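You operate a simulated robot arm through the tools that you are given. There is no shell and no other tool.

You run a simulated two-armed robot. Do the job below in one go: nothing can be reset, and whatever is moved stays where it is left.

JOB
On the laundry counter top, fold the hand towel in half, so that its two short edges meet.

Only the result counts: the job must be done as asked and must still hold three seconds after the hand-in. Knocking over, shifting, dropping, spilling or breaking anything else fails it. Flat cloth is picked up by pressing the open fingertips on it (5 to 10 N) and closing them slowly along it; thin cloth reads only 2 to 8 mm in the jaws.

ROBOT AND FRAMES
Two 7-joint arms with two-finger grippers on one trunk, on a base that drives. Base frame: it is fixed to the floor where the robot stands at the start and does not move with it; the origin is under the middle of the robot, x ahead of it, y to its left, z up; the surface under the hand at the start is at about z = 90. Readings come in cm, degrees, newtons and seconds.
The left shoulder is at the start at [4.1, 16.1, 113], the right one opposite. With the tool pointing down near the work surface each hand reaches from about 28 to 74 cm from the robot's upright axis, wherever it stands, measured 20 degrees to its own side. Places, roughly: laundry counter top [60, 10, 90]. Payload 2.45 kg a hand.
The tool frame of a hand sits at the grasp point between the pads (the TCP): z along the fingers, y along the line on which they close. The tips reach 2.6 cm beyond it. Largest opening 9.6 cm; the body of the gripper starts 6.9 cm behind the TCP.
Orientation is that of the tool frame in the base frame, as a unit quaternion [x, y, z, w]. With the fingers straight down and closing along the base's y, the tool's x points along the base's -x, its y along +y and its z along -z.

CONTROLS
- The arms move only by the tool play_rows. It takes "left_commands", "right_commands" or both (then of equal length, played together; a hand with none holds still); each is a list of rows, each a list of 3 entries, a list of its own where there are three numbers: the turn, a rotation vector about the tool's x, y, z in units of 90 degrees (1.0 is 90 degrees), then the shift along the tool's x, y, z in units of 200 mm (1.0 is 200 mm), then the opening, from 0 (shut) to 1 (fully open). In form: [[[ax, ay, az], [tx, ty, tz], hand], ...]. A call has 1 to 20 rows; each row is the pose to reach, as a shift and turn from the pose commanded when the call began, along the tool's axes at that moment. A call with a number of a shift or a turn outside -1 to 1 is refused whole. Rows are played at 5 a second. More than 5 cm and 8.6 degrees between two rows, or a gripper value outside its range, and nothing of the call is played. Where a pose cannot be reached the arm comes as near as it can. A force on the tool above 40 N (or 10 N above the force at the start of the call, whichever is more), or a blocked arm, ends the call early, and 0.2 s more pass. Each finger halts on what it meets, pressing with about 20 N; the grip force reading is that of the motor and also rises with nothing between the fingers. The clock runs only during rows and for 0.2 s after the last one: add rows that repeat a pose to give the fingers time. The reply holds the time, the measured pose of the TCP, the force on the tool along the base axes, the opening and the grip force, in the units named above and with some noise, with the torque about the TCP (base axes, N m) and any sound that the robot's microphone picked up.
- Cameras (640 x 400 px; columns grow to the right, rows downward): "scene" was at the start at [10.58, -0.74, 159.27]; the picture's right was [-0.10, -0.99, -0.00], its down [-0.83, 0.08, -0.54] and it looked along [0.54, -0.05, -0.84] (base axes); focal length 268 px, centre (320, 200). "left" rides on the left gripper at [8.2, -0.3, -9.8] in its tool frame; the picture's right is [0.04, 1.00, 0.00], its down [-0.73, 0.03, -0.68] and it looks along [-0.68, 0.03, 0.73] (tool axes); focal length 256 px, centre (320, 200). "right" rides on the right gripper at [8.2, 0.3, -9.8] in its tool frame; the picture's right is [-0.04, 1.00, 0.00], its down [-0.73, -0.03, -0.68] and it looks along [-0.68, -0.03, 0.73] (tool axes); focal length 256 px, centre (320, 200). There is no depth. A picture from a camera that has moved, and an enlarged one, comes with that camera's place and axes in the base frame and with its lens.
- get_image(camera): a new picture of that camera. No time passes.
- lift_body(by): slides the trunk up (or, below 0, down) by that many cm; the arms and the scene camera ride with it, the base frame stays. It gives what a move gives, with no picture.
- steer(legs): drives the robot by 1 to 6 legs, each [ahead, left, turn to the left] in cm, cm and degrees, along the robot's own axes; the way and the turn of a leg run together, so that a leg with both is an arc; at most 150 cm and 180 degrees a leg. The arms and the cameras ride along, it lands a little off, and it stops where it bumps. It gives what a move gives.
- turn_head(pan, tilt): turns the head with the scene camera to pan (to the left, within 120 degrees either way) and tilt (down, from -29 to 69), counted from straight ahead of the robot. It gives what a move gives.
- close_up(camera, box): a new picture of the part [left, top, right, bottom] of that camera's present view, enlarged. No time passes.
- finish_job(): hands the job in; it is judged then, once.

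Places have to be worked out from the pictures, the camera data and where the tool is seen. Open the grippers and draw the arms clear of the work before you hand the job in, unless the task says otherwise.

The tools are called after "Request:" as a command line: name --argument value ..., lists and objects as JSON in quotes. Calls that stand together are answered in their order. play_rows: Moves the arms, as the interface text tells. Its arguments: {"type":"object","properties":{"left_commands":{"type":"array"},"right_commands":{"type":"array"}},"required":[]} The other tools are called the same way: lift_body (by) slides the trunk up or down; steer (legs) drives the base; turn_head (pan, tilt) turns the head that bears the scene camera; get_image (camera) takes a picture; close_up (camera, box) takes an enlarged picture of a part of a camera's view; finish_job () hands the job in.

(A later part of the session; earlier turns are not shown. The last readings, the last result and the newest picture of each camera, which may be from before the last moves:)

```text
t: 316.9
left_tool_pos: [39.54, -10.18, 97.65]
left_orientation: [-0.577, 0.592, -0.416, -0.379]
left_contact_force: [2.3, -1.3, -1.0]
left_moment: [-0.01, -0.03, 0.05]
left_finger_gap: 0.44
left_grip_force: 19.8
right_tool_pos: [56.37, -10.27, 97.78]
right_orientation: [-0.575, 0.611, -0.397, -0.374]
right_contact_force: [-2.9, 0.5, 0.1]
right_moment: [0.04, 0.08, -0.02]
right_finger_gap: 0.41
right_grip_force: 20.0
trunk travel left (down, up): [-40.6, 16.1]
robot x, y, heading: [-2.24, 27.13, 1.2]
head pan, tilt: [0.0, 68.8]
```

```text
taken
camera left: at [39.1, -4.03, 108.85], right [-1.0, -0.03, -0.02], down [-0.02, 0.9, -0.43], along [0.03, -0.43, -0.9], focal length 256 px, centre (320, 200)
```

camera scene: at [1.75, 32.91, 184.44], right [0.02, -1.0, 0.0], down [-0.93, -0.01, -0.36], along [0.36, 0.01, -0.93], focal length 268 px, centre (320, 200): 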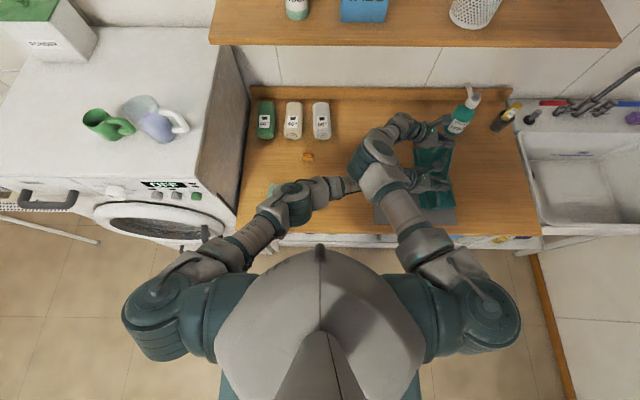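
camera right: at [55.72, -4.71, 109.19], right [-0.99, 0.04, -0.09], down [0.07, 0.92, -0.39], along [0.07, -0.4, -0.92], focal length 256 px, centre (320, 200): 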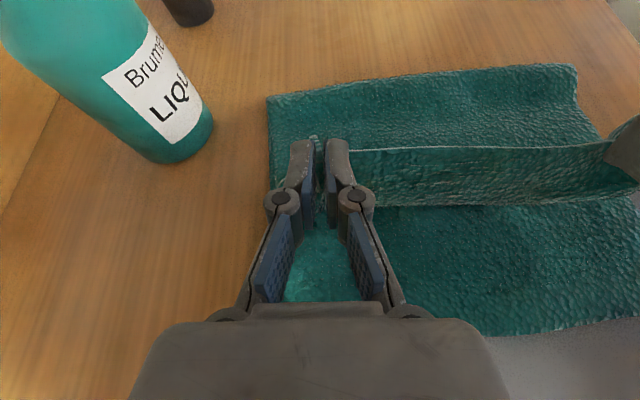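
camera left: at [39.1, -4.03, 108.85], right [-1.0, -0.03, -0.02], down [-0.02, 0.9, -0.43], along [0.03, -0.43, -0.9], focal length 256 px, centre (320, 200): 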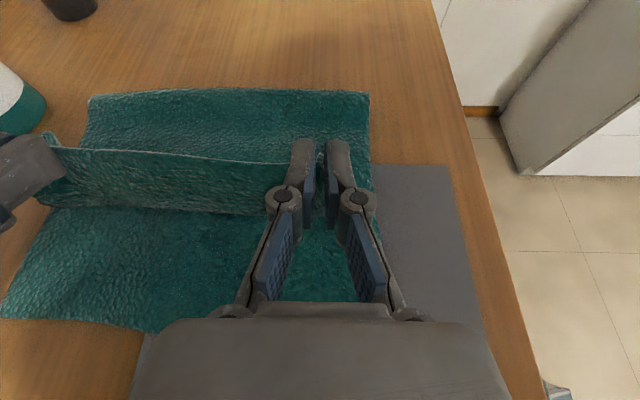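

Very good: fold line at y≈-23.7, lower edge at ≈-3.3, hem upright between the hands. I continue down and left.

Request:
lift_body --by -2

Request:
steer --legs '[[0, 1.2, 0], [0, 1.3, 0]]'

Request:
lift_body --by -1.3

Request:
steer --legs '[[0, 1, 0], [0, 1, 0]]'

Request:
get_image --camera "right"

Request:
get_image --camera "left"

```text
t: 317.5
left_tool_pos: [39.48, -9.8, 95.68]
left_orientation: [-0.577, 0.592, -0.417, -0.379]
left_contact_force: [3.4, -0.6, -0.4]
left_moment: [0.0, -0.02, 0.05]
left_finger_gap: 0.41
left_grip_force: 19.7
right_tool_pos: [56.54, -10.06, 95.94]
right_orientation: [-0.574, 0.61, -0.397, -0.374]
right_contact_force: [-3.0, 0.1, 0.5]
right_moment: [0.03, 0.07, -0.02]
right_finger_gap: 0.41
right_grip_force: 20.5
trunk travel left (down, up): [-38.6, 18.1]
robot x, y, heading: [-2.32, 26.99, 1.0]
head pan, tilt: [0.0, 68.8]
```

```text
t: 318.6
left_tool_pos: [39.31, -7.72, 95.63]
left_orientation: [-0.577, 0.593, -0.415, -0.378]
left_contact_force: [1.6, -0.5, -0.5]
left_moment: [0.0, -0.01, 0.04]
left_finger_gap: 0.43
left_grip_force: 19.7
right_tool_pos: [56.43, -8.08, 95.77]
right_orientation: [-0.575, 0.612, -0.395, -0.374]
right_contact_force: [-2.2, 0.3, 0.7]
right_moment: [0.06, 0.06, -0.04]
right_finger_gap: 0.45
right_grip_force: 20.1
trunk travel left (down, up): [-38.6, 18.1]
robot x, y, heading: [-2.77, 29.21, 1.2]
head pan, tilt: [0.0, 68.8]
```

```text
t: 319.2
left_tool_pos: [39.31, -7.23, 94.61]
left_orientation: [-0.575, 0.593, -0.417, -0.38]
left_contact_force: [2.0, -0.4, -0.5]
left_moment: [0.0, 0.01, 0.03]
left_finger_gap: 0.44
left_grip_force: 20.3
right_tool_pos: [56.26, -7.35, 94.9]
right_orientation: [-0.573, 0.61, -0.399, -0.374]
right_contact_force: [-2.0, 0.1, -0.6]
right_moment: [-0.01, 0.04, -0.04]
right_finger_gap: 0.42
right_grip_force: 20.0
trunk travel left (down, up): [-37.3, 19.4]
robot x, y, heading: [-2.44, 29.67, 1.0]
head pan, tilt: [0.0, 68.8]
```

```text
t: 320.3
left_tool_pos: [39.03, -6.09, 94.43]
left_orientation: [-0.576, 0.593, -0.416, -0.378]
left_contact_force: [1.5, -0.4, 1.6]
left_moment: [0.02, -0.06, 0.06]
left_finger_gap: 0.41
left_grip_force: 20.1
right_tool_pos: [56.16, -6.29, 94.67]
right_orientation: [-0.574, 0.612, -0.396, -0.373]
right_contact_force: [-2.6, -0.5, -0.7]
right_moment: [0.04, 0.08, -0.07]
right_finger_gap: 0.43
right_grip_force: 20.4
trunk travel left (down, up): [-37.3, 19.4]
robot x, y, heading: [-2.73, 31.6, 1.1]
head pan, tilt: [0.0, 68.8]
```

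```text
taken
camera right: at [55.29, -0.59, 106.05], right [-0.99, 0.04, -0.09], down [0.08, 0.92, -0.39], along [0.07, -0.4, -0.92], focal length 256 px, centre (320, 200)
```

right: 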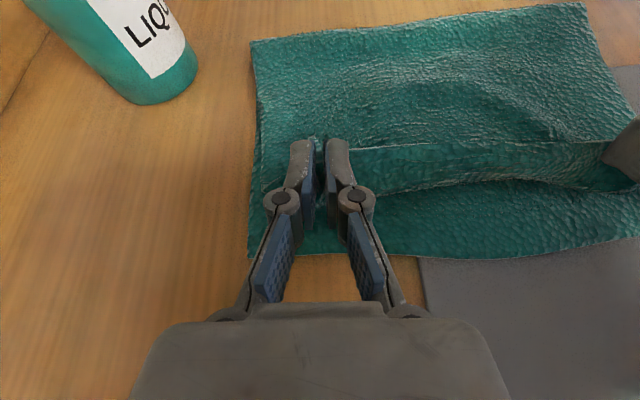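

```text
taken
camera left: at [38.71, 0.12, 105.62], right [-1.0, -0.02, -0.02], down [-0.01, 0.9, -0.43], along [0.03, -0.43, -0.9], focal length 256 px, centre (320, 200)
```

left: 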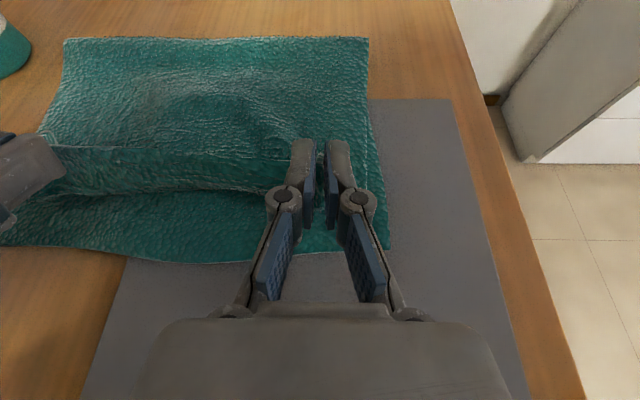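

The fold lies nicely; the hem stands up 3–4 cm and still leans right. I move on 2.3 cm left so the top layer is drawn flat up to the hem.

Request:
steer --legs '[[0, 1.1, 0], [0, 1.2, 0]]'

Request:
play_rows --left_commands '[[[0, 0, 0], [0, 0, 0], 0], [[0, 0, 0], [0, 0, 0], 0], [[0, 0, 0], [0, 0, 0], 0], [[0, 0, 0], [0, 0, 0], 0], [[0, 0, 0], [0, 0, 0], 0], [[0, 0, 0], [0, 0, 0], 0]]'

Request:
get_image --camera "right"

Request:
get_image --camera "left"

```text
t: 321.4
left_tool_pos: [38.74, -4.42, 94.37]
left_orientation: [-0.576, 0.595, -0.415, -0.376]
left_contact_force: [2.2, -0.1, 0.9]
left_moment: [-0.03, -0.06, 0.03]
left_finger_gap: 0.42
left_grip_force: 20.1
right_tool_pos: [55.67, -4.56, 94.52]
right_orientation: [-0.575, 0.613, -0.397, -0.37]
right_contact_force: [-2.1, -0.6, 0.3]
right_moment: [-0.01, 0.04, -0.01]
right_finger_gap: 0.41
right_grip_force: 20.2
trunk travel left (down, up): [-37.3, 19.4]
robot x, y, heading: [-2.83, 33.49, 0.8]
head pan, tilt: [0.0, 68.8]
```

```text
t: 322.8
left_tool_pos: [38.66, -3.47, 94.84]
left_orientation: [-0.574, 0.594, -0.419, -0.378]
left_contact_force: [2.0, -1.1, -0.3]
left_moment: [-0.01, 0.03, -0.01]
left_finger_gap: 0.39
left_grip_force: 19.9
right_tool_pos: [55.38, -3.64, 95.08]
right_orientation: [-0.571, 0.612, -0.4, -0.373]
right_contact_force: [0.3, -0.7, 0.2]
right_moment: [-0.01, 0.06, -0.01]
right_finger_gap: 0.44
right_grip_force: 20.2
trunk travel left (down, up): [-37.3, 19.4]
robot x, y, heading: [-3.02, 33.81, 0.9]
head pan, tilt: [0.0, 68.8]
```

```text
taken
camera right: at [54.55, 2.05, 106.62], right [-0.99, 0.04, -0.1], down [0.08, 0.92, -0.39], along [0.07, -0.4, -0.91], focal length 256 px, centre (320, 200)
```

right: 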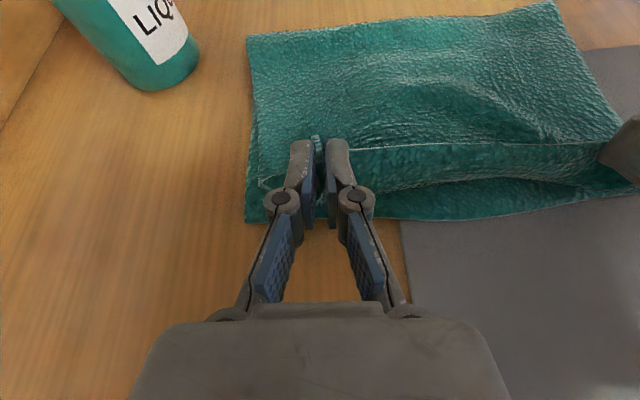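

```text
taken
camera left: at [38.12, 2.71, 106.0], right [-1.0, -0.02, -0.03], down [-0.01, 0.9, -0.44], along [0.04, -0.44, -0.9], focal length 256 px, centre (320, 200)
```

left: 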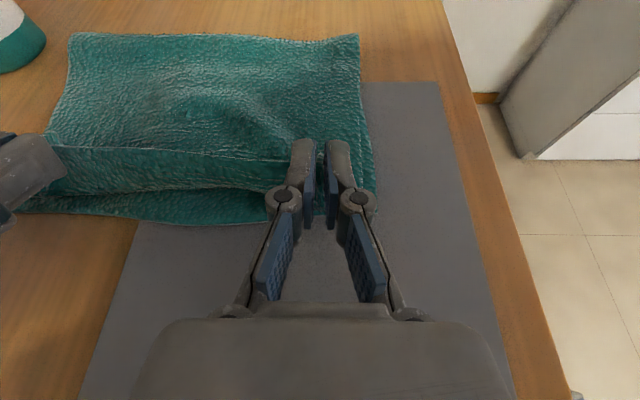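

The top layer is drawn flat; the hem strip stands just right of the lower edge. I tilt both hands a bit further, lower them so the strip sits at the table, and shift +1 cm in x.

Request:
play_rows --left_commands '[[[0, 0.03, 0], [-0.02, -0.012, 0.01], 0], [[0, 0.06, 0], [-0.04, -0.025, 0.02], 0], [[0, 0.1, 0], [-0.06, -0.04, 0.03], 0], [[0, 0.1, 0], [-0.075, -0.05, 0.037], 0], [[0, 0.1, 0], [-0.075, -0.05, 0.037], 0], [[0, 0.1, 0], [-0.075, -0.05, 0.037], 0]]' --right_commands '[[[0, 0.03, 0], [-0.02, -0.012, 0.01], 0], [[0, 0.07, 0], [-0.04, -0.025, 0.02], 0], [[0, 0.11, 0], [-0.06, -0.04, 0.03], 0], [[0, 0.11, 0], [-0.0735, -0.05, 0.04], 0], [[0, 0.11, 0], [-0.0735, -0.05, 0.04], 0], [[0, 0.11, 0], [-0.0735, -0.05, 0.04], 0]]'

Request:
get_image --camera "right"

Request:
get_image --camera "left"

```text
t: 324.2
left_tool_pos: [39.57, -3.81, 93.39]
left_orientation: [-0.539, 0.563, -0.464, -0.422]
left_contact_force: [-3.2, 1.4, 15.3]
left_moment: [0.51, 0.15, -0.09]
left_finger_gap: 0.44
left_grip_force: 20.4
right_tool_pos: [56.34, -4.15, 93.54]
right_orientation: [-0.534, 0.579, -0.447, -0.425]
right_contact_force: [-2.6, 0.8, -0.1]
right_moment: [0.0, 0.03, -0.04]
right_finger_gap: 0.42
right_grip_force: 20.3
trunk travel left (down, up): [-37.3, 19.4]
robot x, y, heading: [-2.54, 34.0, 0.8]
head pan, tilt: [0.0, 68.8]
```

```text
taken
camera right: at [55.67, 3.45, 103.83], right [-0.99, 0.04, -0.1], down [0.09, 0.83, -0.54], along [0.07, -0.55, -0.83], focal length 256 px, centre (320, 200)
```

right: 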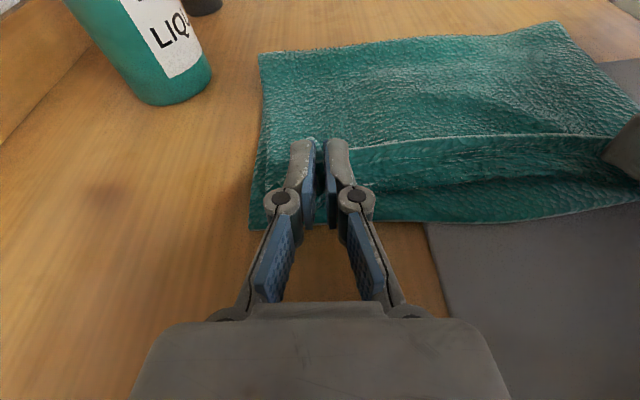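

```text
taken
camera left: at [39.11, 4.07, 103.44], right [-1.0, -0.02, -0.03], down [0.0, 0.82, -0.57], along [0.03, -0.57, -0.82], focal length 256 px, centre (320, 200)
```

left: 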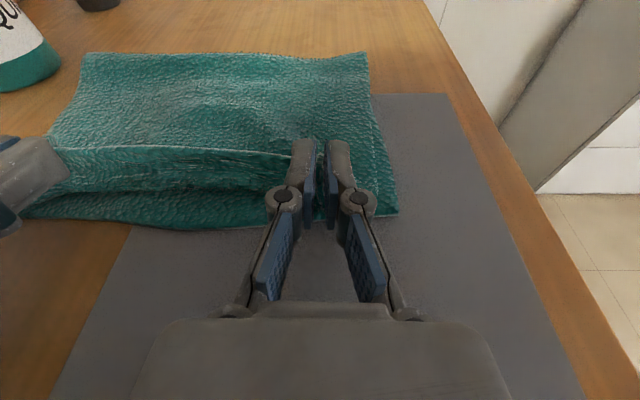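

Tilt is now about 77°. The left tips press a bit hard (15 N), so I ease the left up slightly and then open both grippers slowly.

Request:
play_rows --left_commands '[[[0, 0, 0], [0.01, 0, -0.003], 0], [[0, 0, 0], [0.014, 0, -0.004], 0.0], [[0, 0, 0], [0.014, 0, -0.004], 0.06], [[0, 0, 0], [0.014, 0, -0.004], 0.12], [[0, 0, 0], [0.014, 0, -0.004], 0.18], [[0, 0, 0], [0.014, 0, -0.004], 0.24], [[0, 0, 0], [0.014, 0, -0.004], 0.3], [[0, 0, 0], [0.014, 0, -0.004], 0.36], [[0, 0, 0], [0.014, 0, -0.004], 0.36]]' --right_commands '[[[0, 0, 0], [0, 0, 0], 0], [[0, 0, 0], [0, 0, 0], 0.0], [[0, 0, 0], [0, 0, 0], 0.06], [[0, 0, 0], [0, 0, 0], 0.12], [[0, 0, 0], [0, 0, 0], 0.18], [[0, 0, 0], [0, 0, 0], 0.24], [[0, 0, 0], [0, 0, 0], 0.3], [[0, 0, 0], [0, 0, 0], 0.36], [[0, 0, 0], [0, 0, 0], 0.36]]'

Request:
get_image --camera "right"

Request:
get_image --camera "left"

```text
t: 326.2
left_tool_pos: [39.65, -3.71, 93.48]
left_orientation: [-0.54, 0.563, -0.463, -0.422]
left_contact_force: [2.0, -2.2, 4.5]
left_moment: [-0.11, 0.02, 0.09]
left_finger_gap: 3.33
left_grip_force: 0.1
right_tool_pos: [56.54, -4.26, 93.4]
right_orientation: [-0.536, 0.578, -0.447, -0.423]
right_contact_force: [0.6, 0.6, -0.3]
right_moment: [0.01, 0.0, 0.03]
right_finger_gap: 3.43
right_grip_force: 0.1
trunk travel left (down, up): [-37.3, 19.4]
robot x, y, heading: [-2.61, 33.5, 1.0]
head pan, tilt: [0.0, 68.8]
```

```text
taken
camera right: at [55.81, 3.3, 103.7], right [-0.99, 0.04, -0.1], down [0.09, 0.83, -0.54], along [0.07, -0.55, -0.83], focal length 256 px, centre (320, 200)
```

right: 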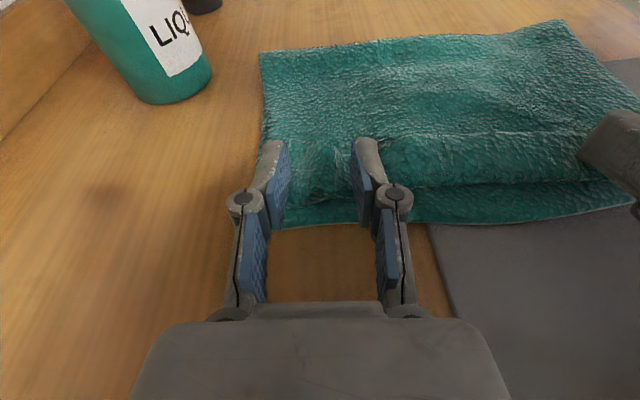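

```text
taken
camera left: at [39.23, 3.88, 103.53], right [-1.0, -0.02, -0.03], down [0.0, 0.82, -0.57], along [0.03, -0.57, -0.82], focal length 256 px, centre (320, 200)
```

left: 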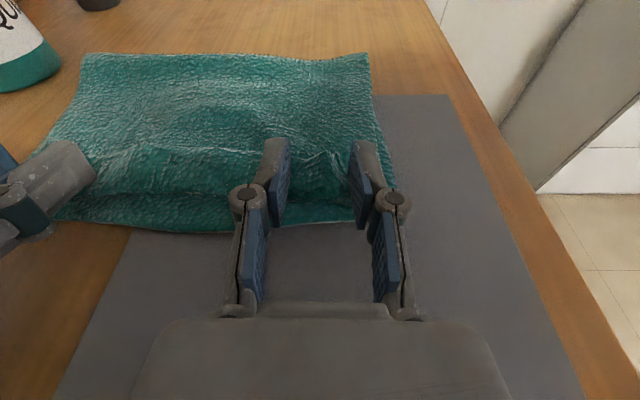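

Both hands released. I back the fingers straight out (to the left and slightly up) to see the result.

Request:
play_rows --left_commands '[[[0, 0, 0], [0.02, 0, -0.08], 0.36], [[0, 0, 0], [0.05, 0, -0.18], 0.36], [[0, 0, 0], [0.1, 0, -0.3], 0.36], [[0, 0, 0], [0.18, 0, -0.42], 0.36], [[0, 0, 0], [0.26, 0, -0.5], 0.36]]' --right_commands '[[[0, 0, 0], [0.01, 0, -0.06], 0.36], [[0, 0, 0], [0.02, 0, -0.1], 0.36], [[0, 0, 0], [0.05, 0, -0.14], 0.36], [[0, 0, 0], [0.12, 0, -0.16], 0.36], [[0, 0, 0], [0.2, 0, -0.18], 0.36]]'

Request:
get_image --camera "left"

Request:
get_image --camera "right"

Request:
get_image --camera "scene"

```text
t: 327.4
left_tool_pos: [39.04, 4.87, 100.77]
left_orientation: [-0.54, 0.562, -0.463, -0.422]
left_contact_force: [-0.8, 0.8, -0.9]
left_moment: [0.0, -0.04, 0.05]
left_finger_gap: 3.48
left_grip_force: 0.1
right_tool_pos: [57.54, -2.38, 98.17]
right_orientation: [-0.535, 0.579, -0.446, -0.424]
right_contact_force: [0.0, -0.4, 0.3]
right_moment: [-0.03, 0.02, 0.01]
right_finger_gap: 3.47
right_grip_force: 0.0
right hand out of reach, approached as far as the arm can: row 3, 4, 5
trunk travel left (down, up): [-37.3, 19.4]
robot x, y, heading: [-2.59, 33.76, 0.8]
head pan, tilt: [0.0, 68.8]
```

```text
taken
camera left: at [38.64, 12.64, 110.83], right [-1.0, -0.02, -0.03], down [0.0, 0.82, -0.57], along [0.03, -0.57, -0.82], focal length 256 px, centre (320, 200)
```

left: 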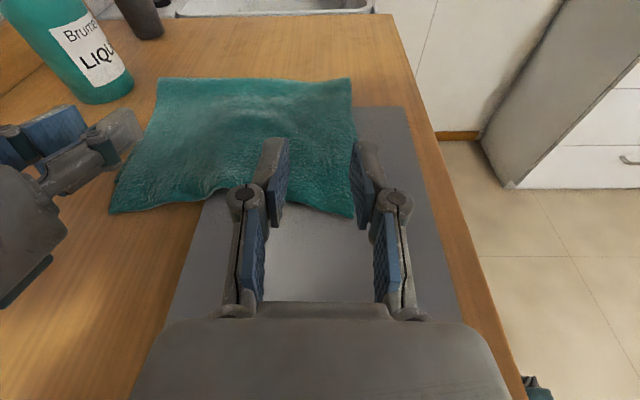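

```text
taken
camera right: at [56.67, 5.26, 108.36], right [-0.99, 0.04, -0.1], down [0.09, 0.83, -0.54], along [0.07, -0.55, -0.83], focal length 256 px, centre (320, 200)
```

right: 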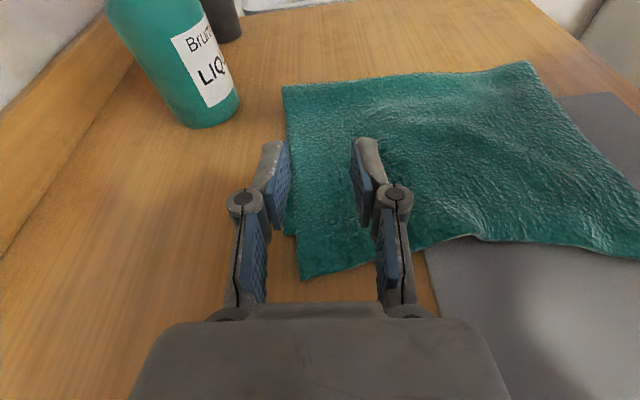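

```text
taken
camera scene: at [3.53, 33.72, 165.28], right [0.02, -1.0, 0.0], down [-0.93, -0.02, -0.36], along [0.36, 0.01, -0.93], focal length 268 px, centre (320, 200)
```

scene: 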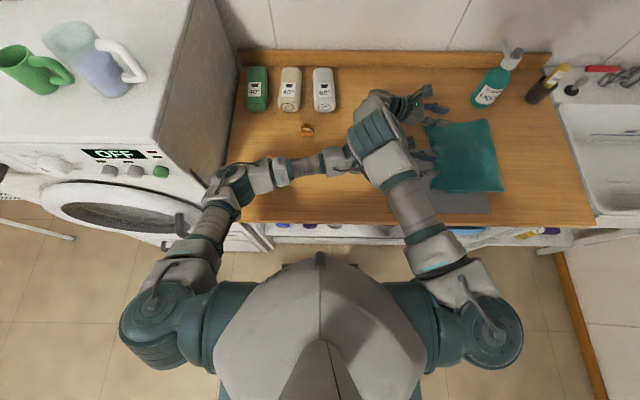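

Excellent – on release the hem flipped over to the left and lies flat. I zoom in to measure how the two short edges line up.

Request:
close_up --camera "left" --box '[80, 50, 400, 250]'

Request:
close_up --camera "right" --box '[260, 40, 640, 300]'

Request:
close_up --camera "scene" --box '[380, 90, 540, 230]'

```text
2.00 times, centred on (240, 150) of left
camera zoom: at [38.64, 12.64, 110.83], right [-1.0, -0.02, -0.03], down [0.0, 0.82, -0.57], along [0.03, -0.57, -0.82], focal length 512 px, centre (480, 300)
```

zoom: 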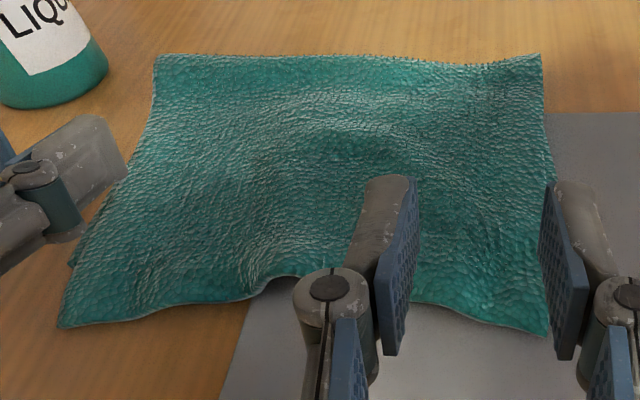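

```text
1.54 times, centred on (450, 170) of right
camera zoom: at [56.67, 5.26, 108.36], right [-0.99, 0.04, -0.1], down [0.09, 0.83, -0.54], along [0.07, -0.55, -0.83], focal length 394 px, centre (120, 246)
```

zoom: 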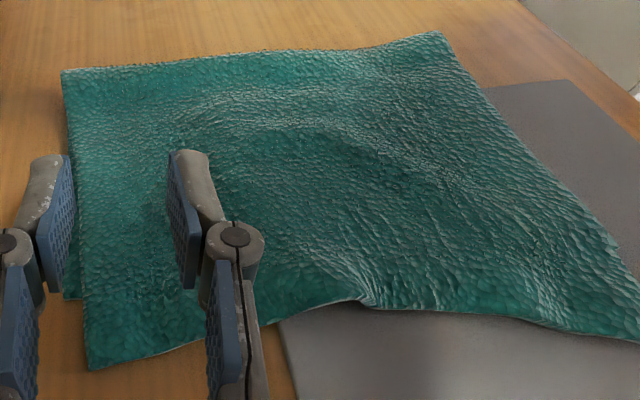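

```text
2.86 times, centred on (460, 160) of scene
camera zoom: at [3.53, 33.72, 165.28], right [0.02, -1.0, 0.0], down [-0.93, -0.02, -0.36], along [0.36, 0.01, -0.93], focal length 766 px, centre (-80, 314)
```

zoom: 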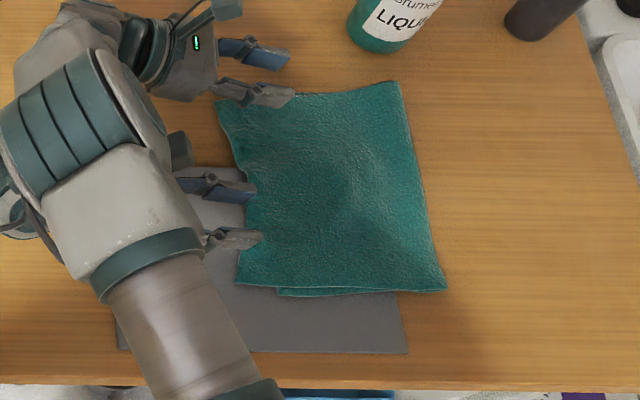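

The fold is neat, but the top layer's edge lies 4 cm beyond the lower one (top corners (36.2,0.9) and (59.7,0.1), lower ones (35.5,-3.5) and (61,-3.8)), with the fold at y≈-21.5. I'll press the fingertips on the protruding flap and drag the top layer 4 cm to the right. First I raise the trunk and bring the hands upright again.

Request:
lift_body --by 13

Request:
play_rows --left_commands '[[[0, -0.08, 0], [-0.132, 0, -0.008], 0.3], [[0, -0.16, 0], [-0.261, 0, -0.033], 0.2], [[0, -0.24, 0], [-0.387, 0, -0.074], 0.1], [[0, -0.32, 0], [-0.506, 0, -0.13], 0.0], [[0, -0.4, 0], [-0.617, 0, -0.2], 0.0], [[0, -0.48, 0], [-0.719, 0, -0.285], 0.0], [[0, -0.56, 0], [-0.809, 0, -0.381], 0.0], [[0, -0.64, 0], [-0.887, 0, -0.487], 0.0], [[0, -0.72, 0], [-0.95, 0, -0.603], 0.0]]' --right_commands '[[[0, -0.086, 0], [-0.141, 0, -0.01], 0.3], [[0, -0.172, 0], [-0.28, 0, -0.038], 0.2], [[0, -0.258, 0], [-0.414, 0, -0.085], 0.1], [[0, -0.344, 0], [-0.54, 0, -0.149], 0.0], [[0, -0.43, 0], [-0.656, 0, -0.23], 0.0], [[0, -0.516, 0], [-0.761, 0, -0.326], 0.0], [[0, -0.602, 0], [-0.852, 0, -0.436], 0.0], [[0, -0.688, 0], [-0.927, 0, -0.557], 0.0], [[0, -0.77, 0], [-0.983, 0, -0.68], 0.0]]'

Request:
get_image --camera "scene"

```text
t: 329.0
left_tool_pos: [39.02, 4.84, 113.6]
left_orientation: [-0.54, 0.563, -0.462, -0.422]
left_contact_force: [-0.6, 0.2, 0.2]
left_moment: [0.01, -0.01, -0.03]
left_finger_gap: 3.46
left_grip_force: 0.1
right_tool_pos: [57.39, -2.3, 110.94]
right_orientation: [-0.536, 0.577, -0.448, -0.423]
right_contact_force: [0.2, 0.5, -0.7]
right_moment: [0.01, 0.01, 0.0]
right_finger_gap: 3.45
right_grip_force: 0.1
trunk travel left (down, up): [-50.3, 6.4]
robot x, y, heading: [-2.49, 33.8, 0.7]
head pan, tilt: [0.0, 68.8]
```

```text
t: 331.0
left_tool_pos: [39.93, 20.64, 97.8]
left_orientation: [0.703, -0.702, 0.101, 0.054]
left_contact_force: [0.5, -0.2, 0.8]
left_moment: [0.0, -0.03, -0.01]
left_finger_gap: 0.0
left_grip_force: 19.5
right_tool_pos: [59.04, 15.62, 95.13]
right_orientation: [-0.696, 0.716, -0.063, -0.018]
right_contact_force: [-0.3, -0.1, -0.3]
right_moment: [0.01, -0.03, -0.03]
right_finger_gap: 0.02
right_grip_force: 20.2
trunk travel left (down, up): [-50.3, 6.4]
robot x, y, heading: [-2.66, 33.42, 1.2]
head pan, tilt: [0.0, 68.8]
```

```text
taken
camera scene: at [1.92, 33.66, 178.26], right [0.02, -1.0, 0.0], down [-0.93, -0.02, -0.36], along [0.36, 0.01, -0.93], focal length 268 px, centre (320, 200)
```

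scene: 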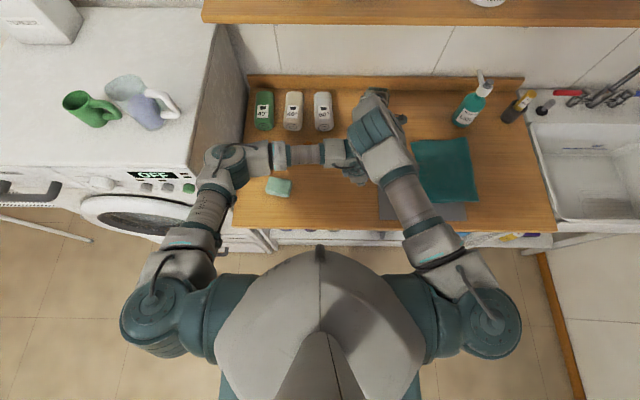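

Hands are upright and clear; now the head camera sees the folded towel fully. I zoom in for an accurate measurement.

Request:
close_up --camera "scene" --box '[380, 110, 540, 230]'

```text
3.33 times, centred on (460, 170) of scene
camera zoom: at [1.92, 33.66, 178.26], right [0.02, -1.0, 0.0], down [-0.93, -0.02, -0.36], along [0.36, 0.01, -0.93], focal length 894 px, centre (-147, 300)
```

zoom: 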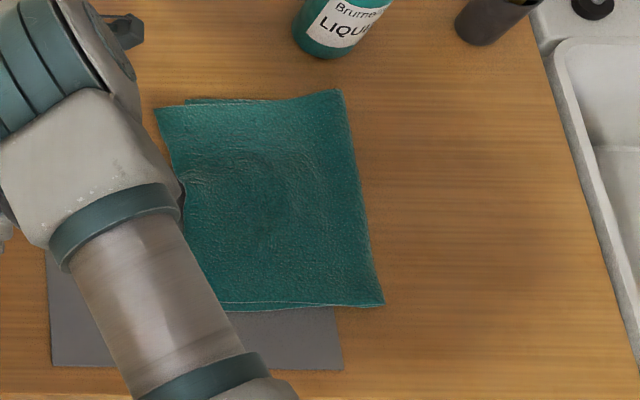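

Mismatch confirmed: about 4 cm. I raise the trunk 6 cm for clearance and drive right to bring the hands over the flap.

Request:
lift_body --by 6

Request:
steer --legs '[[0, -4, 0], [0, -4.5, 0], [0, -4.5, 0], [0, -4, 0]]'

Request:
play_rows --left_commands '[[[0, 0, 0], [0, 0, 0], 0], [[0, 0, 0], [0, 0, 0], 0], [[0, 0, 0], [0, 0, 0], 0], [[0, 0, 0], [0, 0, 0], 0], [[0, 0, 0], [0, 0, 0], 0], [[0, 0, 0], [0, 0, 0], 0], [[0, 0, 0], [0, 0, 0], 0], [[0, 0, 0], [0, 0, 0], 0], [[0, 0, 0], [0, 0, 0], 0], [[0, 0, 0], [0, 0, 0], 0]]'

Request:
get_image --camera "left"

Request:
get_image --camera "right"

```text
t: 332.0
left_tool_pos: [39.9, 20.72, 103.85]
left_orientation: [0.703, -0.702, 0.101, 0.055]
left_contact_force: [0.6, -0.1, -0.5]
left_moment: [-0.01, 0.02, 0.03]
left_finger_gap: 0.0
left_grip_force: 19.7
right_tool_pos: [58.98, 15.68, 101.16]
right_orientation: [-0.694, 0.717, -0.063, -0.02]
right_contact_force: [-0.2, 0.4, 0.8]
right_moment: [0.0, 0.01, 0.03]
right_finger_gap: 0.0
right_grip_force: 20.2
trunk travel left (down, up): [-56.3, 0.4]
robot x, y, heading: [-2.56, 33.51, 1.0]
head pan, tilt: [0.0, 68.8]
```

```text
t: 334.4
left_tool_pos: [40.28, 3.32, 103.78]
left_orientation: [0.705, -0.7, 0.1, 0.054]
left_contact_force: [-0.1, -0.3, 0.2]
left_moment: [-0.02, 0.01, 0.03]
left_finger_gap: 0.0
left_grip_force: 19.7
right_tool_pos: [59.31, -1.79, 101.06]
right_orientation: [-0.695, 0.716, -0.062, -0.019]
right_contact_force: [0.1, -0.1, -0.2]
right_moment: [0.0, 0.01, -0.03]
right_finger_gap: 0.0
right_grip_force: 19.9
trunk travel left (down, up): [-56.3, 0.4]
robot x, y, heading: [-2.31, 16.43, 1.1]
head pan, tilt: [0.0, 68.8]
```

```text
t: 336.6
left_tool_pos: [39.84, 3.6, 103.94]
left_orientation: [0.704, -0.701, 0.101, 0.053]
left_contact_force: [0.1, 0.1, -0.4]
left_moment: [-0.02, -0.01, 0.04]
left_finger_gap: 0.0
left_grip_force: 20.0
right_tool_pos: [59.04, -1.45, 101.42]
right_orientation: [-0.695, 0.716, -0.064, -0.019]
right_contact_force: [-0.4, -0.6, 0.3]
right_moment: [-0.01, -0.01, -0.01]
right_finger_gap: 0.0
right_grip_force: 20.3
trunk travel left (down, up): [-56.3, 0.4]
robot x, y, heading: [-2.28, 16.41, 1.3]
head pan, tilt: [0.0, 68.8]
```

```text
taken
camera left: at [39.49, -2.29, 115.34], right [-1.0, -0.05, -0.06], down [-0.07, 0.86, 0.5], along [0.03, 0.5, -0.87], focal length 256 px, centre (320, 200)
```

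left: 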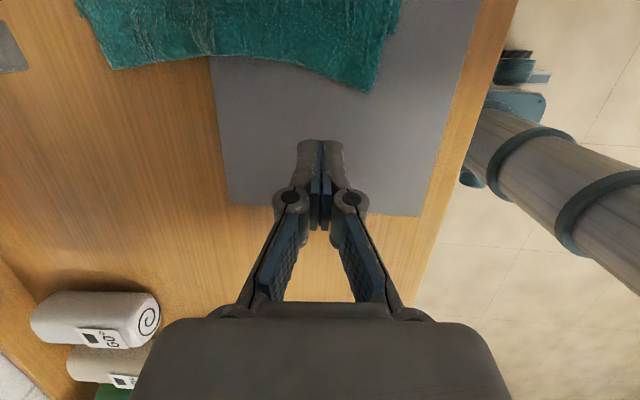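

```text
taken
camera right: at [57.81, -8.41, 112.05], right [-1.0, 0.07, -0.07], down [0.01, 0.81, 0.59], along [0.1, 0.59, -0.8], focal length 256 px, centre (320, 200)
```

right: 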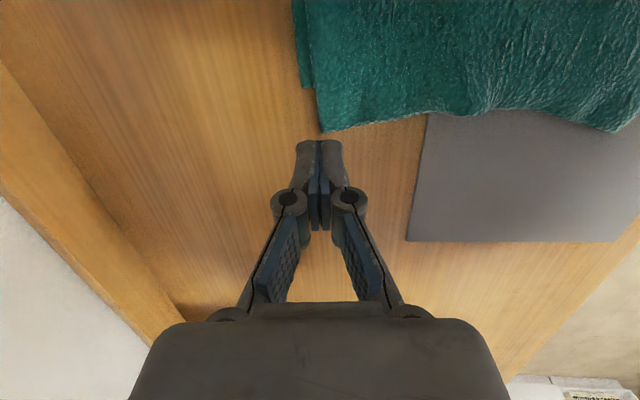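

Clear views: the top edge runs from far corner (59.8,0) via mid (50,-1.6) to near corner (36.3,0.6); the lower far corner shows at (61.1,-3.7). I lower the trunk and set both closed fingertips just above the flap near the two corners.

Request:
lift_body --by -4

Request:
play_rows --left_commands '[[[0, 0, 0], [0.06, 0.01, 0.05], 0], [[0, 0, 0], [0.12, 0.02, 0.1], 0], [[0, 0, 0], [0.17, 0.03, 0.15], 0], [[0, 0, 0], [0.17, 0.03, 0.2], 0], [[0, 0, 0], [0.16, 0.03, 0.25], 0], [[0, 0, 0], [0.16, 0.03, 0.28], 0], [[0, 0, 0], [0.16, 0.03, 0.28], 0]]' --right_commands '[[[0, 0, 0], [0.01, 0.01, 0.03], 0], [[0, 0, 0], [0.02, 0.02, 0.06], 0], [[0, 0, 0], [0.02, 0.03, 0.09], 0], [[0, 0, 0], [0.02, 0.035, 0.12], 0], [[0, 0, 0], [0.02, 0.035, 0.15], 0], [[0, 0, 0], [0.02, 0.035, 0.17], 0], [[0, 0, 0], [0.02, 0.035, 0.17], 0]]'

Request:
get_image --camera "left"

Request:
get_image --camera "right"

```text
t: 337.4
left_tool_pos: [39.88, 3.52, 100.13]
left_orientation: [0.703, -0.701, 0.103, 0.053]
left_contact_force: [-0.1, -0.1, 0.1]
left_moment: [0.01, 0.0, 0.02]
left_finger_gap: 0.0
left_grip_force: 20.0
right_tool_pos: [58.99, -1.49, 97.48]
right_orientation: [-0.695, 0.716, -0.066, -0.018]
right_contact_force: [-1.2, 0.5, -0.4]
right_moment: [-0.02, -0.01, 0.0]
right_finger_gap: 0.0
right_grip_force: 20.0
trunk travel left (down, up): [-52.3, 4.4]
robot x, y, heading: [-2.14, 16.25, 1.0]
head pan, tilt: [0.0, 68.8]
```

```text
t: 339.0
left_tool_pos: [39.61, -0.96, 95.19]
left_orientation: [0.704, -0.701, 0.103, 0.054]
left_contact_force: [-0.6, -0.3, -0.2]
left_moment: [0.0, 0.0, -0.02]
left_finger_gap: 0.0
left_grip_force: 19.9
right_tool_pos: [58.43, -2.23, 94.03]
right_orientation: [-0.695, 0.716, -0.064, -0.018]
right_contact_force: [-0.1, -0.5, -0.1]
right_moment: [0.02, 0.02, -0.01]
right_finger_gap: 0.0
right_grip_force: 19.5
trunk travel left (down, up): [-52.3, 4.4]
robot x, y, heading: [-2.57, 16.17, 1.0]
head pan, tilt: [0.0, 68.8]
```

```text
taken
camera left: at [39.31, -6.76, 106.52], right [-1.0, -0.05, -0.06], down [-0.07, 0.86, 0.5], along [0.03, 0.5, -0.87], focal length 256 px, centre (320, 200)
```

left: 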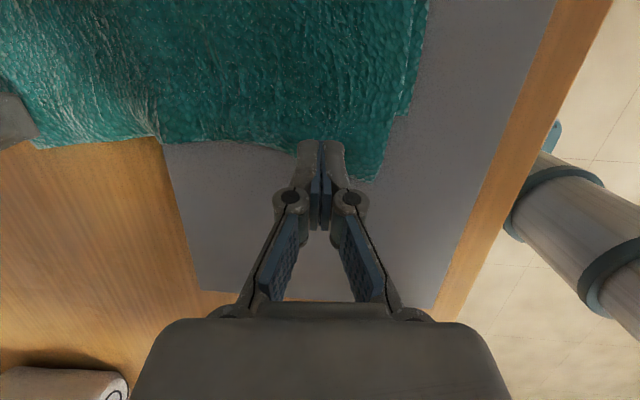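

```text
taken
camera right: at [57.32, -9.26, 104.69], right [-1.0, 0.07, -0.07], down [0.01, 0.81, 0.59], along [0.1, 0.59, -0.8], focal length 256 px, centre (320, 200)
```

right: 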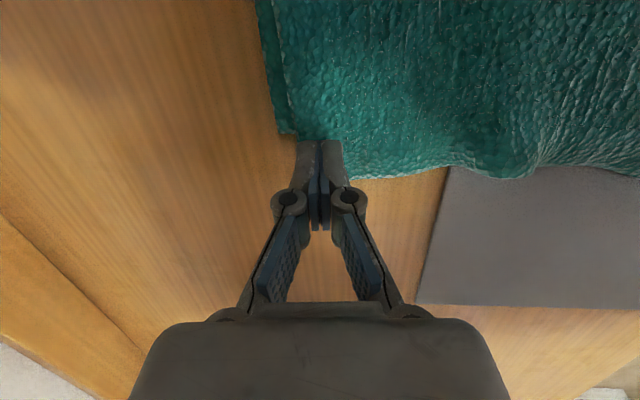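

Fingertips hover over the flap. I press down gently in small steps.

Request:
play_rows --left_commands '[[[0, 0, 0], [-0.009, 0, 0.04], 0], [[0, 0, 0], [-0.0185, 0, 0.083], 0], [[0, 0, 0], [-0.0195, 0, 0.088], 0], [[0, 0, 0], [-0.0195, 0, 0.088], 0]]' --right_commands '[[[0, 0, 0], [-0.003, 0, 0.025], 0], [[0, 0, 0], [-0.006, 0, 0.048], 0], [[0, 0, 0], [-0.0065, 0, 0.053], 0], [[0, 0, 0], [-0.0065, 0, 0.053], 0]]'

```text
t: 340.0
left_tool_pos: [39.64, -0.75, 93.44]
left_orientation: [0.703, -0.701, 0.102, 0.054]
left_contact_force: [-0.7, -1.2, 4.1]
left_moment: [-0.03, 0.04, 0.02]
left_finger_gap: 0.0
left_grip_force: 19.8
right_tool_pos: [58.46, -2.15, 92.99]
right_orientation: [-0.695, 0.716, -0.064, -0.018]
right_contact_force: [0.8, -0.8, 4.9]
right_moment: [-0.01, 0.01, 0.0]
right_finger_gap: 0.0
right_grip_force: 19.7
trunk travel left (down, up): [-52.3, 4.4]
robot x, y, heading: [-2.79, 15.97, 1.0]
head pan, tilt: [0.0, 68.8]
```

Both touch with 4–5 N. I drag the flap to the right in small steps, rising slightly where the lower layer begins.

Request:
play_rows --left_commands '[[[0, 0, 0], [0.0256, 0, 0.0057], 0], [[0, 0, 0], [0.0512, 0, 0.0114], 0], [[0, 0, 0], [0.0768, 0, 0.0171], 0], [[0, 0, 0], [0.1024, 0, 0.0228], 0]]' --right_commands '[[[0, 0, 0], [0.0261, 0, 0.0031], 0], [[0, 0, 0], [0.0522, 0, 0.0062], 0], [[0, 0, 0], [0.0789, 0, 0.0043], 0], [[0, 0, 0], [0.106, 0, 0.0], 0]]'

Request:
get_image --camera "left"

Request:
get_image --camera "right"

```text
t: 341.0
left_tool_pos: [39.86, -2.88, 93.4]
left_orientation: [0.704, -0.701, 0.102, 0.054]
left_contact_force: [-0.3, 2.6, 2.2]
left_moment: [0.09, 0.04, 0.0]
left_finger_gap: 0.0
left_grip_force: 20.4
right_tool_pos: [58.45, -4.34, 93.21]
right_orientation: [-0.695, 0.716, -0.063, -0.018]
right_contact_force: [0.5, 0.4, 0.5]
right_moment: [0.01, -0.03, 0.0]
right_finger_gap: 0.0
right_grip_force: 20.7
trunk travel left (down, up): [-52.3, 4.4]
robot x, y, heading: [-2.07, 16.34, 0.9]
head pan, tilt: [0.0, 68.8]
```

```text
taken
camera left: at [39.41, -8.81, 104.75], right [-1.0, -0.05, -0.06], down [-0.07, 0.86, 0.5], along [0.03, 0.5, -0.87], focal length 256 px, centre (320, 200)
```

left: 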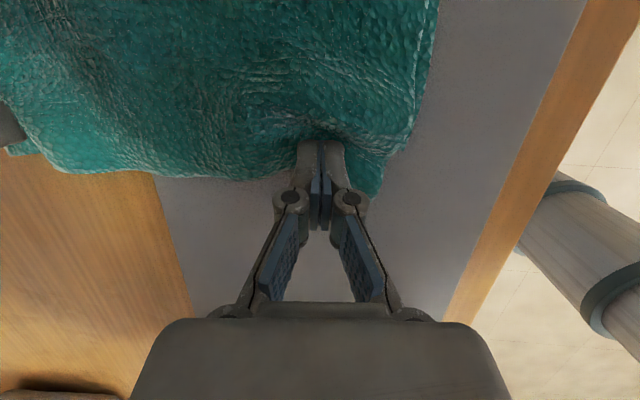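

```text
taken
camera right: at [57.26, -11.36, 103.84], right [-1.0, 0.07, -0.07], down [0.01, 0.81, 0.59], along [0.1, 0.59, -0.8], focal length 256 px, centre (320, 200)
```

right: 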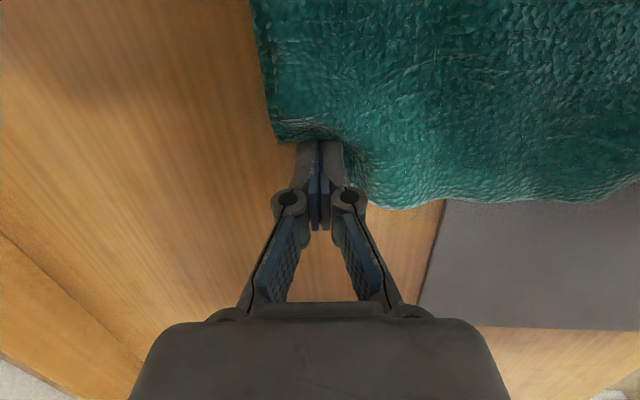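

The flap is sliding right. I lift both fingers to see the effect before going on.

Request:
play_rows --left_commands '[[[0, 0, 0], [0.01, 0, -0.05], 0], [[0, 0, 0], [0.01, 0, -0.12], 0], [[0, 0, 0], [-0.1, 0, -0.2], 0], [[0, 0, 0], [-0.2, 0, -0.25], 0], [[0, 0, 0], [-0.3, 0, -0.25], 0]]' --right_commands '[[[0, 0, 0], [0.01, 0, -0.05], 0], [[0, 0, 0], [0.01, 0, -0.12], 0], [[0, 0, 0], [-0.05, 0, -0.2], 0], [[0, 0, 0], [-0.12, 0, -0.25], 0], [[0, 0, 0], [-0.2, 0, -0.25], 0]]'

Request:
get_image --camera "left"

Request:
get_image --camera "right"

```text
t: 342.2
left_tool_pos: [39.48, 4.22, 96.91]
left_orientation: [0.703, -0.701, 0.103, 0.055]
left_contact_force: [0.5, 0.0, -0.2]
left_moment: [0.0, 0.03, 0.0]
left_finger_gap: 0.0
left_grip_force: 19.8
right_tool_pos: [59.5, -0.03, 97.38]
right_orientation: [-0.694, 0.717, -0.064, -0.02]
right_contact_force: [-0.1, 0.3, -0.4]
right_moment: [-0.01, -0.03, 0.0]
right_finger_gap: 0.01
right_grip_force: 19.7
right hand out of reach, approached as far as the arm can: row 4, 5
trunk travel left (down, up): [-52.3, 4.4]
robot x, y, heading: [-2.32, 16.07, 1.1]
head pan, tilt: [0.0, 68.8]
```

```text
taken
camera left: at [39.08, -1.59, 108.38], right [-1.0, -0.05, -0.06], down [-0.07, 0.87, 0.5], along [0.03, 0.5, -0.87], focal length 256 px, centre (320, 200)
```

left: 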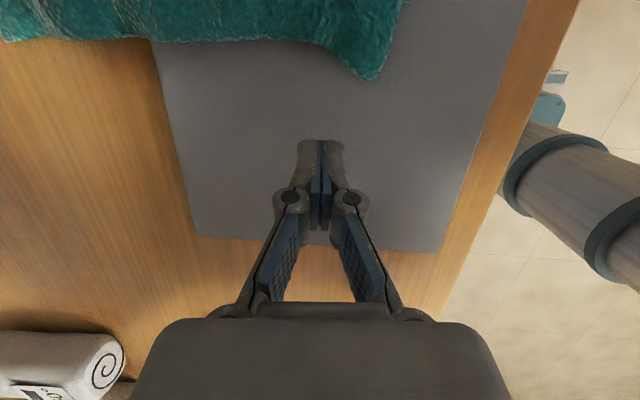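

```text
taken
camera right: at [58.36, -7.08, 108.02], right [-1.0, 0.07, -0.07], down [0.01, 0.81, 0.59], along [0.09, 0.58, -0.81], focal length 256 px, centre (320, 200)
```

right: 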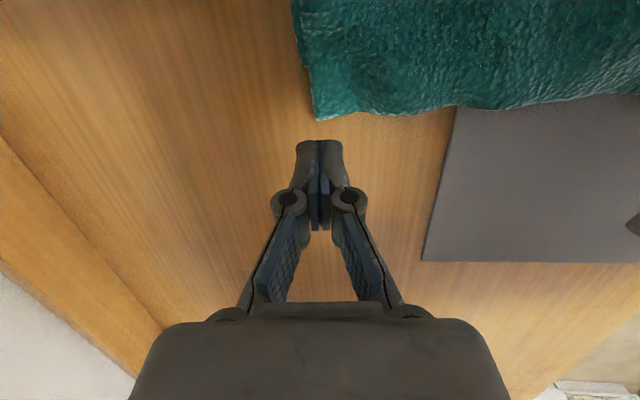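

Each drag gains only 1–1.4 cm with some spring-back (top corners now at (60.1,-1.4) and (36.9,-0.3)). A better idea is to press on the top layer near the fold and drag right: that pulls the hem right and rolls the fold outward. I move the hands over the right half.

Request:
lift_body --by 3

Request:
steer --legs '[[0, -3.5, 0], [0, -4, 0], [0, -3.5, 0], [0, -3, 0]]'

Request:
play_rows --left_commands '[[[0, 0, 0], [0.03, 0, 0], 0], [[0, 0, 0], [0.07, 0, 0], 0], [[0, 0, 0], [0.12, 0, 0.02], 0], [[0, 0, 0], [0.12, 0, 0.02], 0], [[0, 0, 0], [0.12, 0, 0.02], 0], [[0, 0, 0], [0.12, 0, 0.02], 0], [[0, 0, 0], [0.12, 0, 0.02], 0], [[0, 0, 0], [0.12, 0, 0.02], 0]]' --right_commands '[[[0, 0, 0], [0, 0.03, 0], 0], [[0, 0, 0], [0, 0.06, 0], 0], [[0, 0, 0], [0, 0.1, 0.0], 0], [[0, 0, 0], [0, 0.1, 0.0], 0], [[0, 0, 0], [0, 0.1, 0.0], 0], [[0, 0, 0], [0, 0.1, 0.0], 0], [[0, 0, 0], [0, 0.1, 0.0], 0], [[0, 0, 0], [0, 0.1, 0.0], 0]]'

Request:
get_image --camera "left"

Request:
get_image --camera "right"

```text
t: 343.0
left_tool_pos: [39.45, 4.1, 99.94]
left_orientation: [0.703, -0.701, 0.102, 0.054]
left_contact_force: [0.1, -0.4, 0.3]
left_moment: [0.03, 0.01, 0.0]
left_finger_gap: 0.0
left_grip_force: 19.7
right_tool_pos: [59.55, -0.26, 100.28]
right_orientation: [-0.695, 0.715, -0.064, -0.02]
right_contact_force: [0.0, 0.1, 0.0]
right_moment: [-0.07, 0.01, -0.02]
right_finger_gap: 0.0
right_grip_force: 20.1
trunk travel left (down, up): [-55.3, 1.4]
robot x, y, heading: [-2.53, 16.44, 1.1]
head pan, tilt: [0.0, 68.8]
```

```text
t: 345.2
left_tool_pos: [39.83, -9.22, 100.07]
left_orientation: [0.703, -0.701, 0.104, 0.056]
left_contact_force: [-0.3, -0.3, -0.5]
left_moment: [-0.01, 0.0, -0.01]
left_finger_gap: 0.0
left_grip_force: 20.3
right_tool_pos: [59.71, -13.57, 100.47]
right_orientation: [-0.695, 0.716, -0.066, -0.02]
right_contact_force: [-0.4, 0.1, -0.5]
right_moment: [0.01, -0.01, 0.0]
right_finger_gap: 0.0
right_grip_force: 20.0
trunk travel left (down, up): [-55.3, 1.4]
robot x, y, heading: [-2.22, 2.37, 1.0]
head pan, tilt: [0.0, 68.8]
```

```text
t: 347.0
left_tool_pos: [39.42, -12.27, 100.28]
left_orientation: [0.703, -0.701, 0.104, 0.053]
left_contact_force: [-0.4, 0.0, 0.6]
left_moment: [-0.04, -0.01, 0.01]
left_finger_gap: 0.01
left_grip_force: 19.9
right_tool_pos: [59.43, -14.07, 100.51]
right_orientation: [-0.695, 0.716, -0.065, -0.017]
right_contact_force: [0.1, -1.3, -0.4]
right_moment: [-0.03, -0.02, 0.0]
right_finger_gap: 0.0
right_grip_force: 19.6
right hand out of reach, approached as far as the arm can: row 1, 2, 3, 4, 5, 6, 7, 8
trunk travel left (down, up): [-55.3, 1.4]
robot x, y, heading: [-2.03, 2.63, 1.0]
head pan, tilt: [0.0, 68.8]
```

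```text
taken
camera left: at [39.04, -18.03, 111.64], right [-1.0, -0.05, -0.06], down [-0.07, 0.86, 0.5], along [0.03, 0.5, -0.87], focal length 256 px, centre (320, 200)
```

left: 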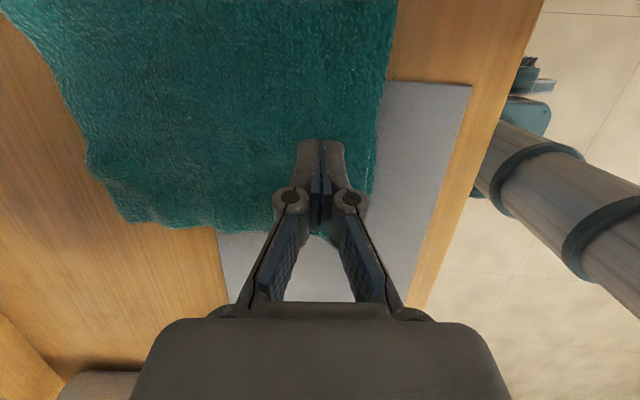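

```text
taken
camera right: at [58.26, -21.05, 111.21], right [-1.0, 0.07, -0.07], down [0.01, 0.81, 0.59], along [0.1, 0.59, -0.8], focal length 256 px, centre (320, 200)
```

right: 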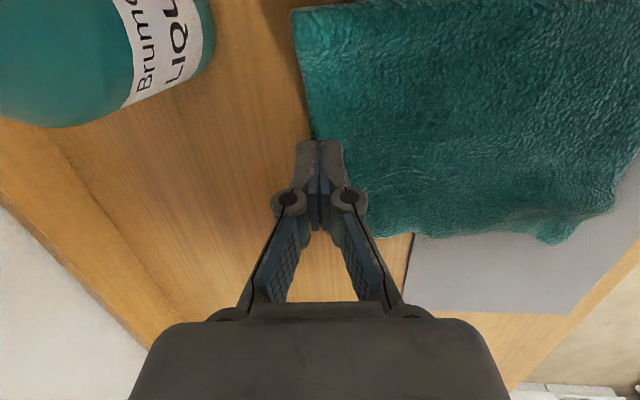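

The right hand is too far left relative to the body to come nearer in x. I shift the base 6 cm left and move both arms 6 cm right relative to it.

Request:
steer --legs '[[0, 3, 0], [0, 3, 0]]'

Request:
play_rows --left_commands '[[[0, 0, 0], [0.08, 0, 0], 0], [[0, 0, 0], [0.16, 0, 0.01], 0], [[0, 0, 0], [0.24, 0, 0.03], 0], [[0, 0, 0], [0.3, 0, 0.05], 0], [[0, 0, 0], [0.3, 0, 0.05], 0], [[0, 0, 0], [0.3, 0, 0.05], 0], [[0, 0, 0], [0.3, 0, 0.05], 0], [[0, 0, 0], [0.3, 0, 0.05], 0]]' --right_commands '[[[0, 0, 0], [0.08, 0.02, 0], 0], [[0, 0, 0], [0.16, 0.05, 0], 0], [[0, 0, 0], [0.24, 0.09, 0.02], 0], [[0, 0, 0], [0.3, 0.13, 0.05], 0], [[0, 0, 0], [0.3, 0.13, 0.05], 0], [[0, 0, 0], [0.3, 0.13, 0.05], 0], [[0, 0, 0], [0.3, 0.13, 0.05], 0], [[0, 0, 0], [0.3, 0.13, 0.05], 0]]'

Request:
lift_body --by -3

Request:
get_image --camera "right"

```text
t: 348.3
left_tool_pos: [39.39, -6.31, 100.26]
left_orientation: [0.704, -0.701, 0.104, 0.052]
left_contact_force: [0.2, 0.3, 0.6]
left_moment: [0.0, -0.04, 0.01]
left_finger_gap: 0.0
left_grip_force: 20.2
right_tool_pos: [59.37, -8.15, 100.46]
right_orientation: [-0.695, 0.716, -0.066, -0.017]
right_contact_force: [0.9, -0.1, -0.3]
right_moment: [0.02, 0.0, 0.02]
right_finger_gap: 0.01
right_grip_force: 19.6
trunk travel left (down, up): [-55.3, 1.4]
robot x, y, heading: [-2.49, 8.45, 1.0]
head pan, tilt: [0.0, 68.8]
```

```text
t: 350.1
left_tool_pos: [39.13, -12.29, 100.9]
left_orientation: [0.704, -0.701, 0.105, 0.051]
left_contact_force: [0.5, 0.2, 0.7]
left_moment: [-0.01, 0.01, 0.06]
left_finger_gap: 0.0
left_grip_force: 20.2
right_tool_pos: [56.26, -14.21, 100.37]
right_orientation: [-0.694, 0.716, -0.066, -0.017]
right_contact_force: [0.4, 0.6, 0.0]
right_moment: [0.03, 0.02, 0.02]
right_finger_gap: 0.0
right_grip_force: 20.9
right hand out of reach, approached as far as the arm can: row 1
trunk travel left (down, up): [-55.3, 1.4]
robot x, y, heading: [-1.85, 8.39, 1.0]
head pan, tilt: [0.0, 68.8]
```

```text
t: 350.8
left_tool_pos: [39.18, -12.31, 97.9]
left_orientation: [0.703, -0.701, 0.106, 0.053]
left_contact_force: [-0.4, 0.8, -0.2]
left_moment: [0.0, -0.02, -0.01]
left_finger_gap: 0.01
left_grip_force: 19.9
right_tool_pos: [56.24, -14.05, 97.35]
right_orientation: [-0.694, 0.716, -0.067, -0.017]
right_contact_force: [-0.2, 0.0, 0.1]
right_moment: [0.0, 0.02, -0.05]
right_finger_gap: 0.0
right_grip_force: 20.4
trunk travel left (down, up): [-52.3, 4.4]
robot x, y, heading: [-2.24, 8.45, 0.8]
head pan, tilt: [0.0, 68.8]
```

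```text
taken
camera right: at [55.09, -21.05, 107.99], right [-0.99, 0.07, -0.08], down [0.01, 0.81, 0.59], along [0.1, 0.59, -0.8], focal length 256 px, centre (320, 200)
```

right: 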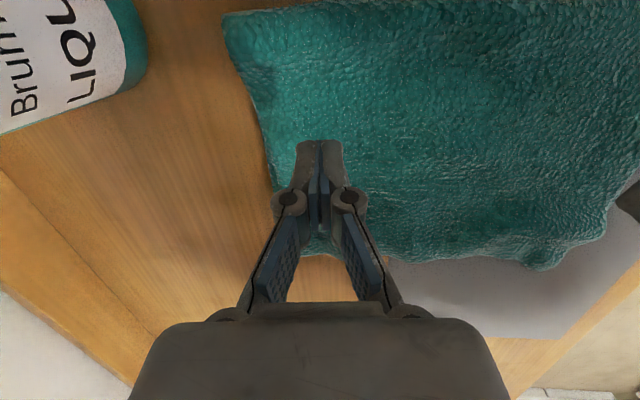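

Both fingertips are over the right half of the top layer. I lower them to gentle contact.

Request:
play_rows --left_commands '[[[0, 0, 0], [-0.011, 0, 0.05], 0], [[0, 0, 0], [-0.022, 0, 0.1], 0], [[0, 0, 0], [-0.033, 0, 0.15], 0], [[0, 0, 0], [-0.0425, 0, 0.19], 0], [[0, 0, 0], [-0.0425, 0, 0.19], 0]]' --right_commands '[[[0, 0, 0], [-0.006, 0, 0.05], 0], [[0, 0, 0], [-0.012, 0, 0.1], 0], [[0, 0, 0], [-0.018, 0, 0.15], 0], [[0, 0, 0], [-0.022, 0, 0.183], 0], [[0, 0, 0], [-0.022, 0, 0.183], 0]]'

```text
t: 352.0
left_tool_pos: [39.32, -12.33, 93.92]
left_orientation: [0.703, -0.702, 0.106, 0.052]
left_contact_force: [0.7, 0.8, 0.9]
left_moment: [0.03, 0.01, -0.02]
left_finger_gap: 0.0
left_grip_force: 20.4
right_tool_pos: [56.62, -13.92, 93.64]
right_orientation: [-0.695, 0.716, -0.067, -0.017]
right_contact_force: [0.4, -0.8, -0.9]
right_moment: [0.03, 0.0, -0.01]
right_finger_gap: 0.01
right_grip_force: 19.8
trunk travel left (down, up): [-52.3, 4.4]
robot x, y, heading: [-2.4, 8.54, 1.2]
head pan, tilt: [0.0, 68.8]
```

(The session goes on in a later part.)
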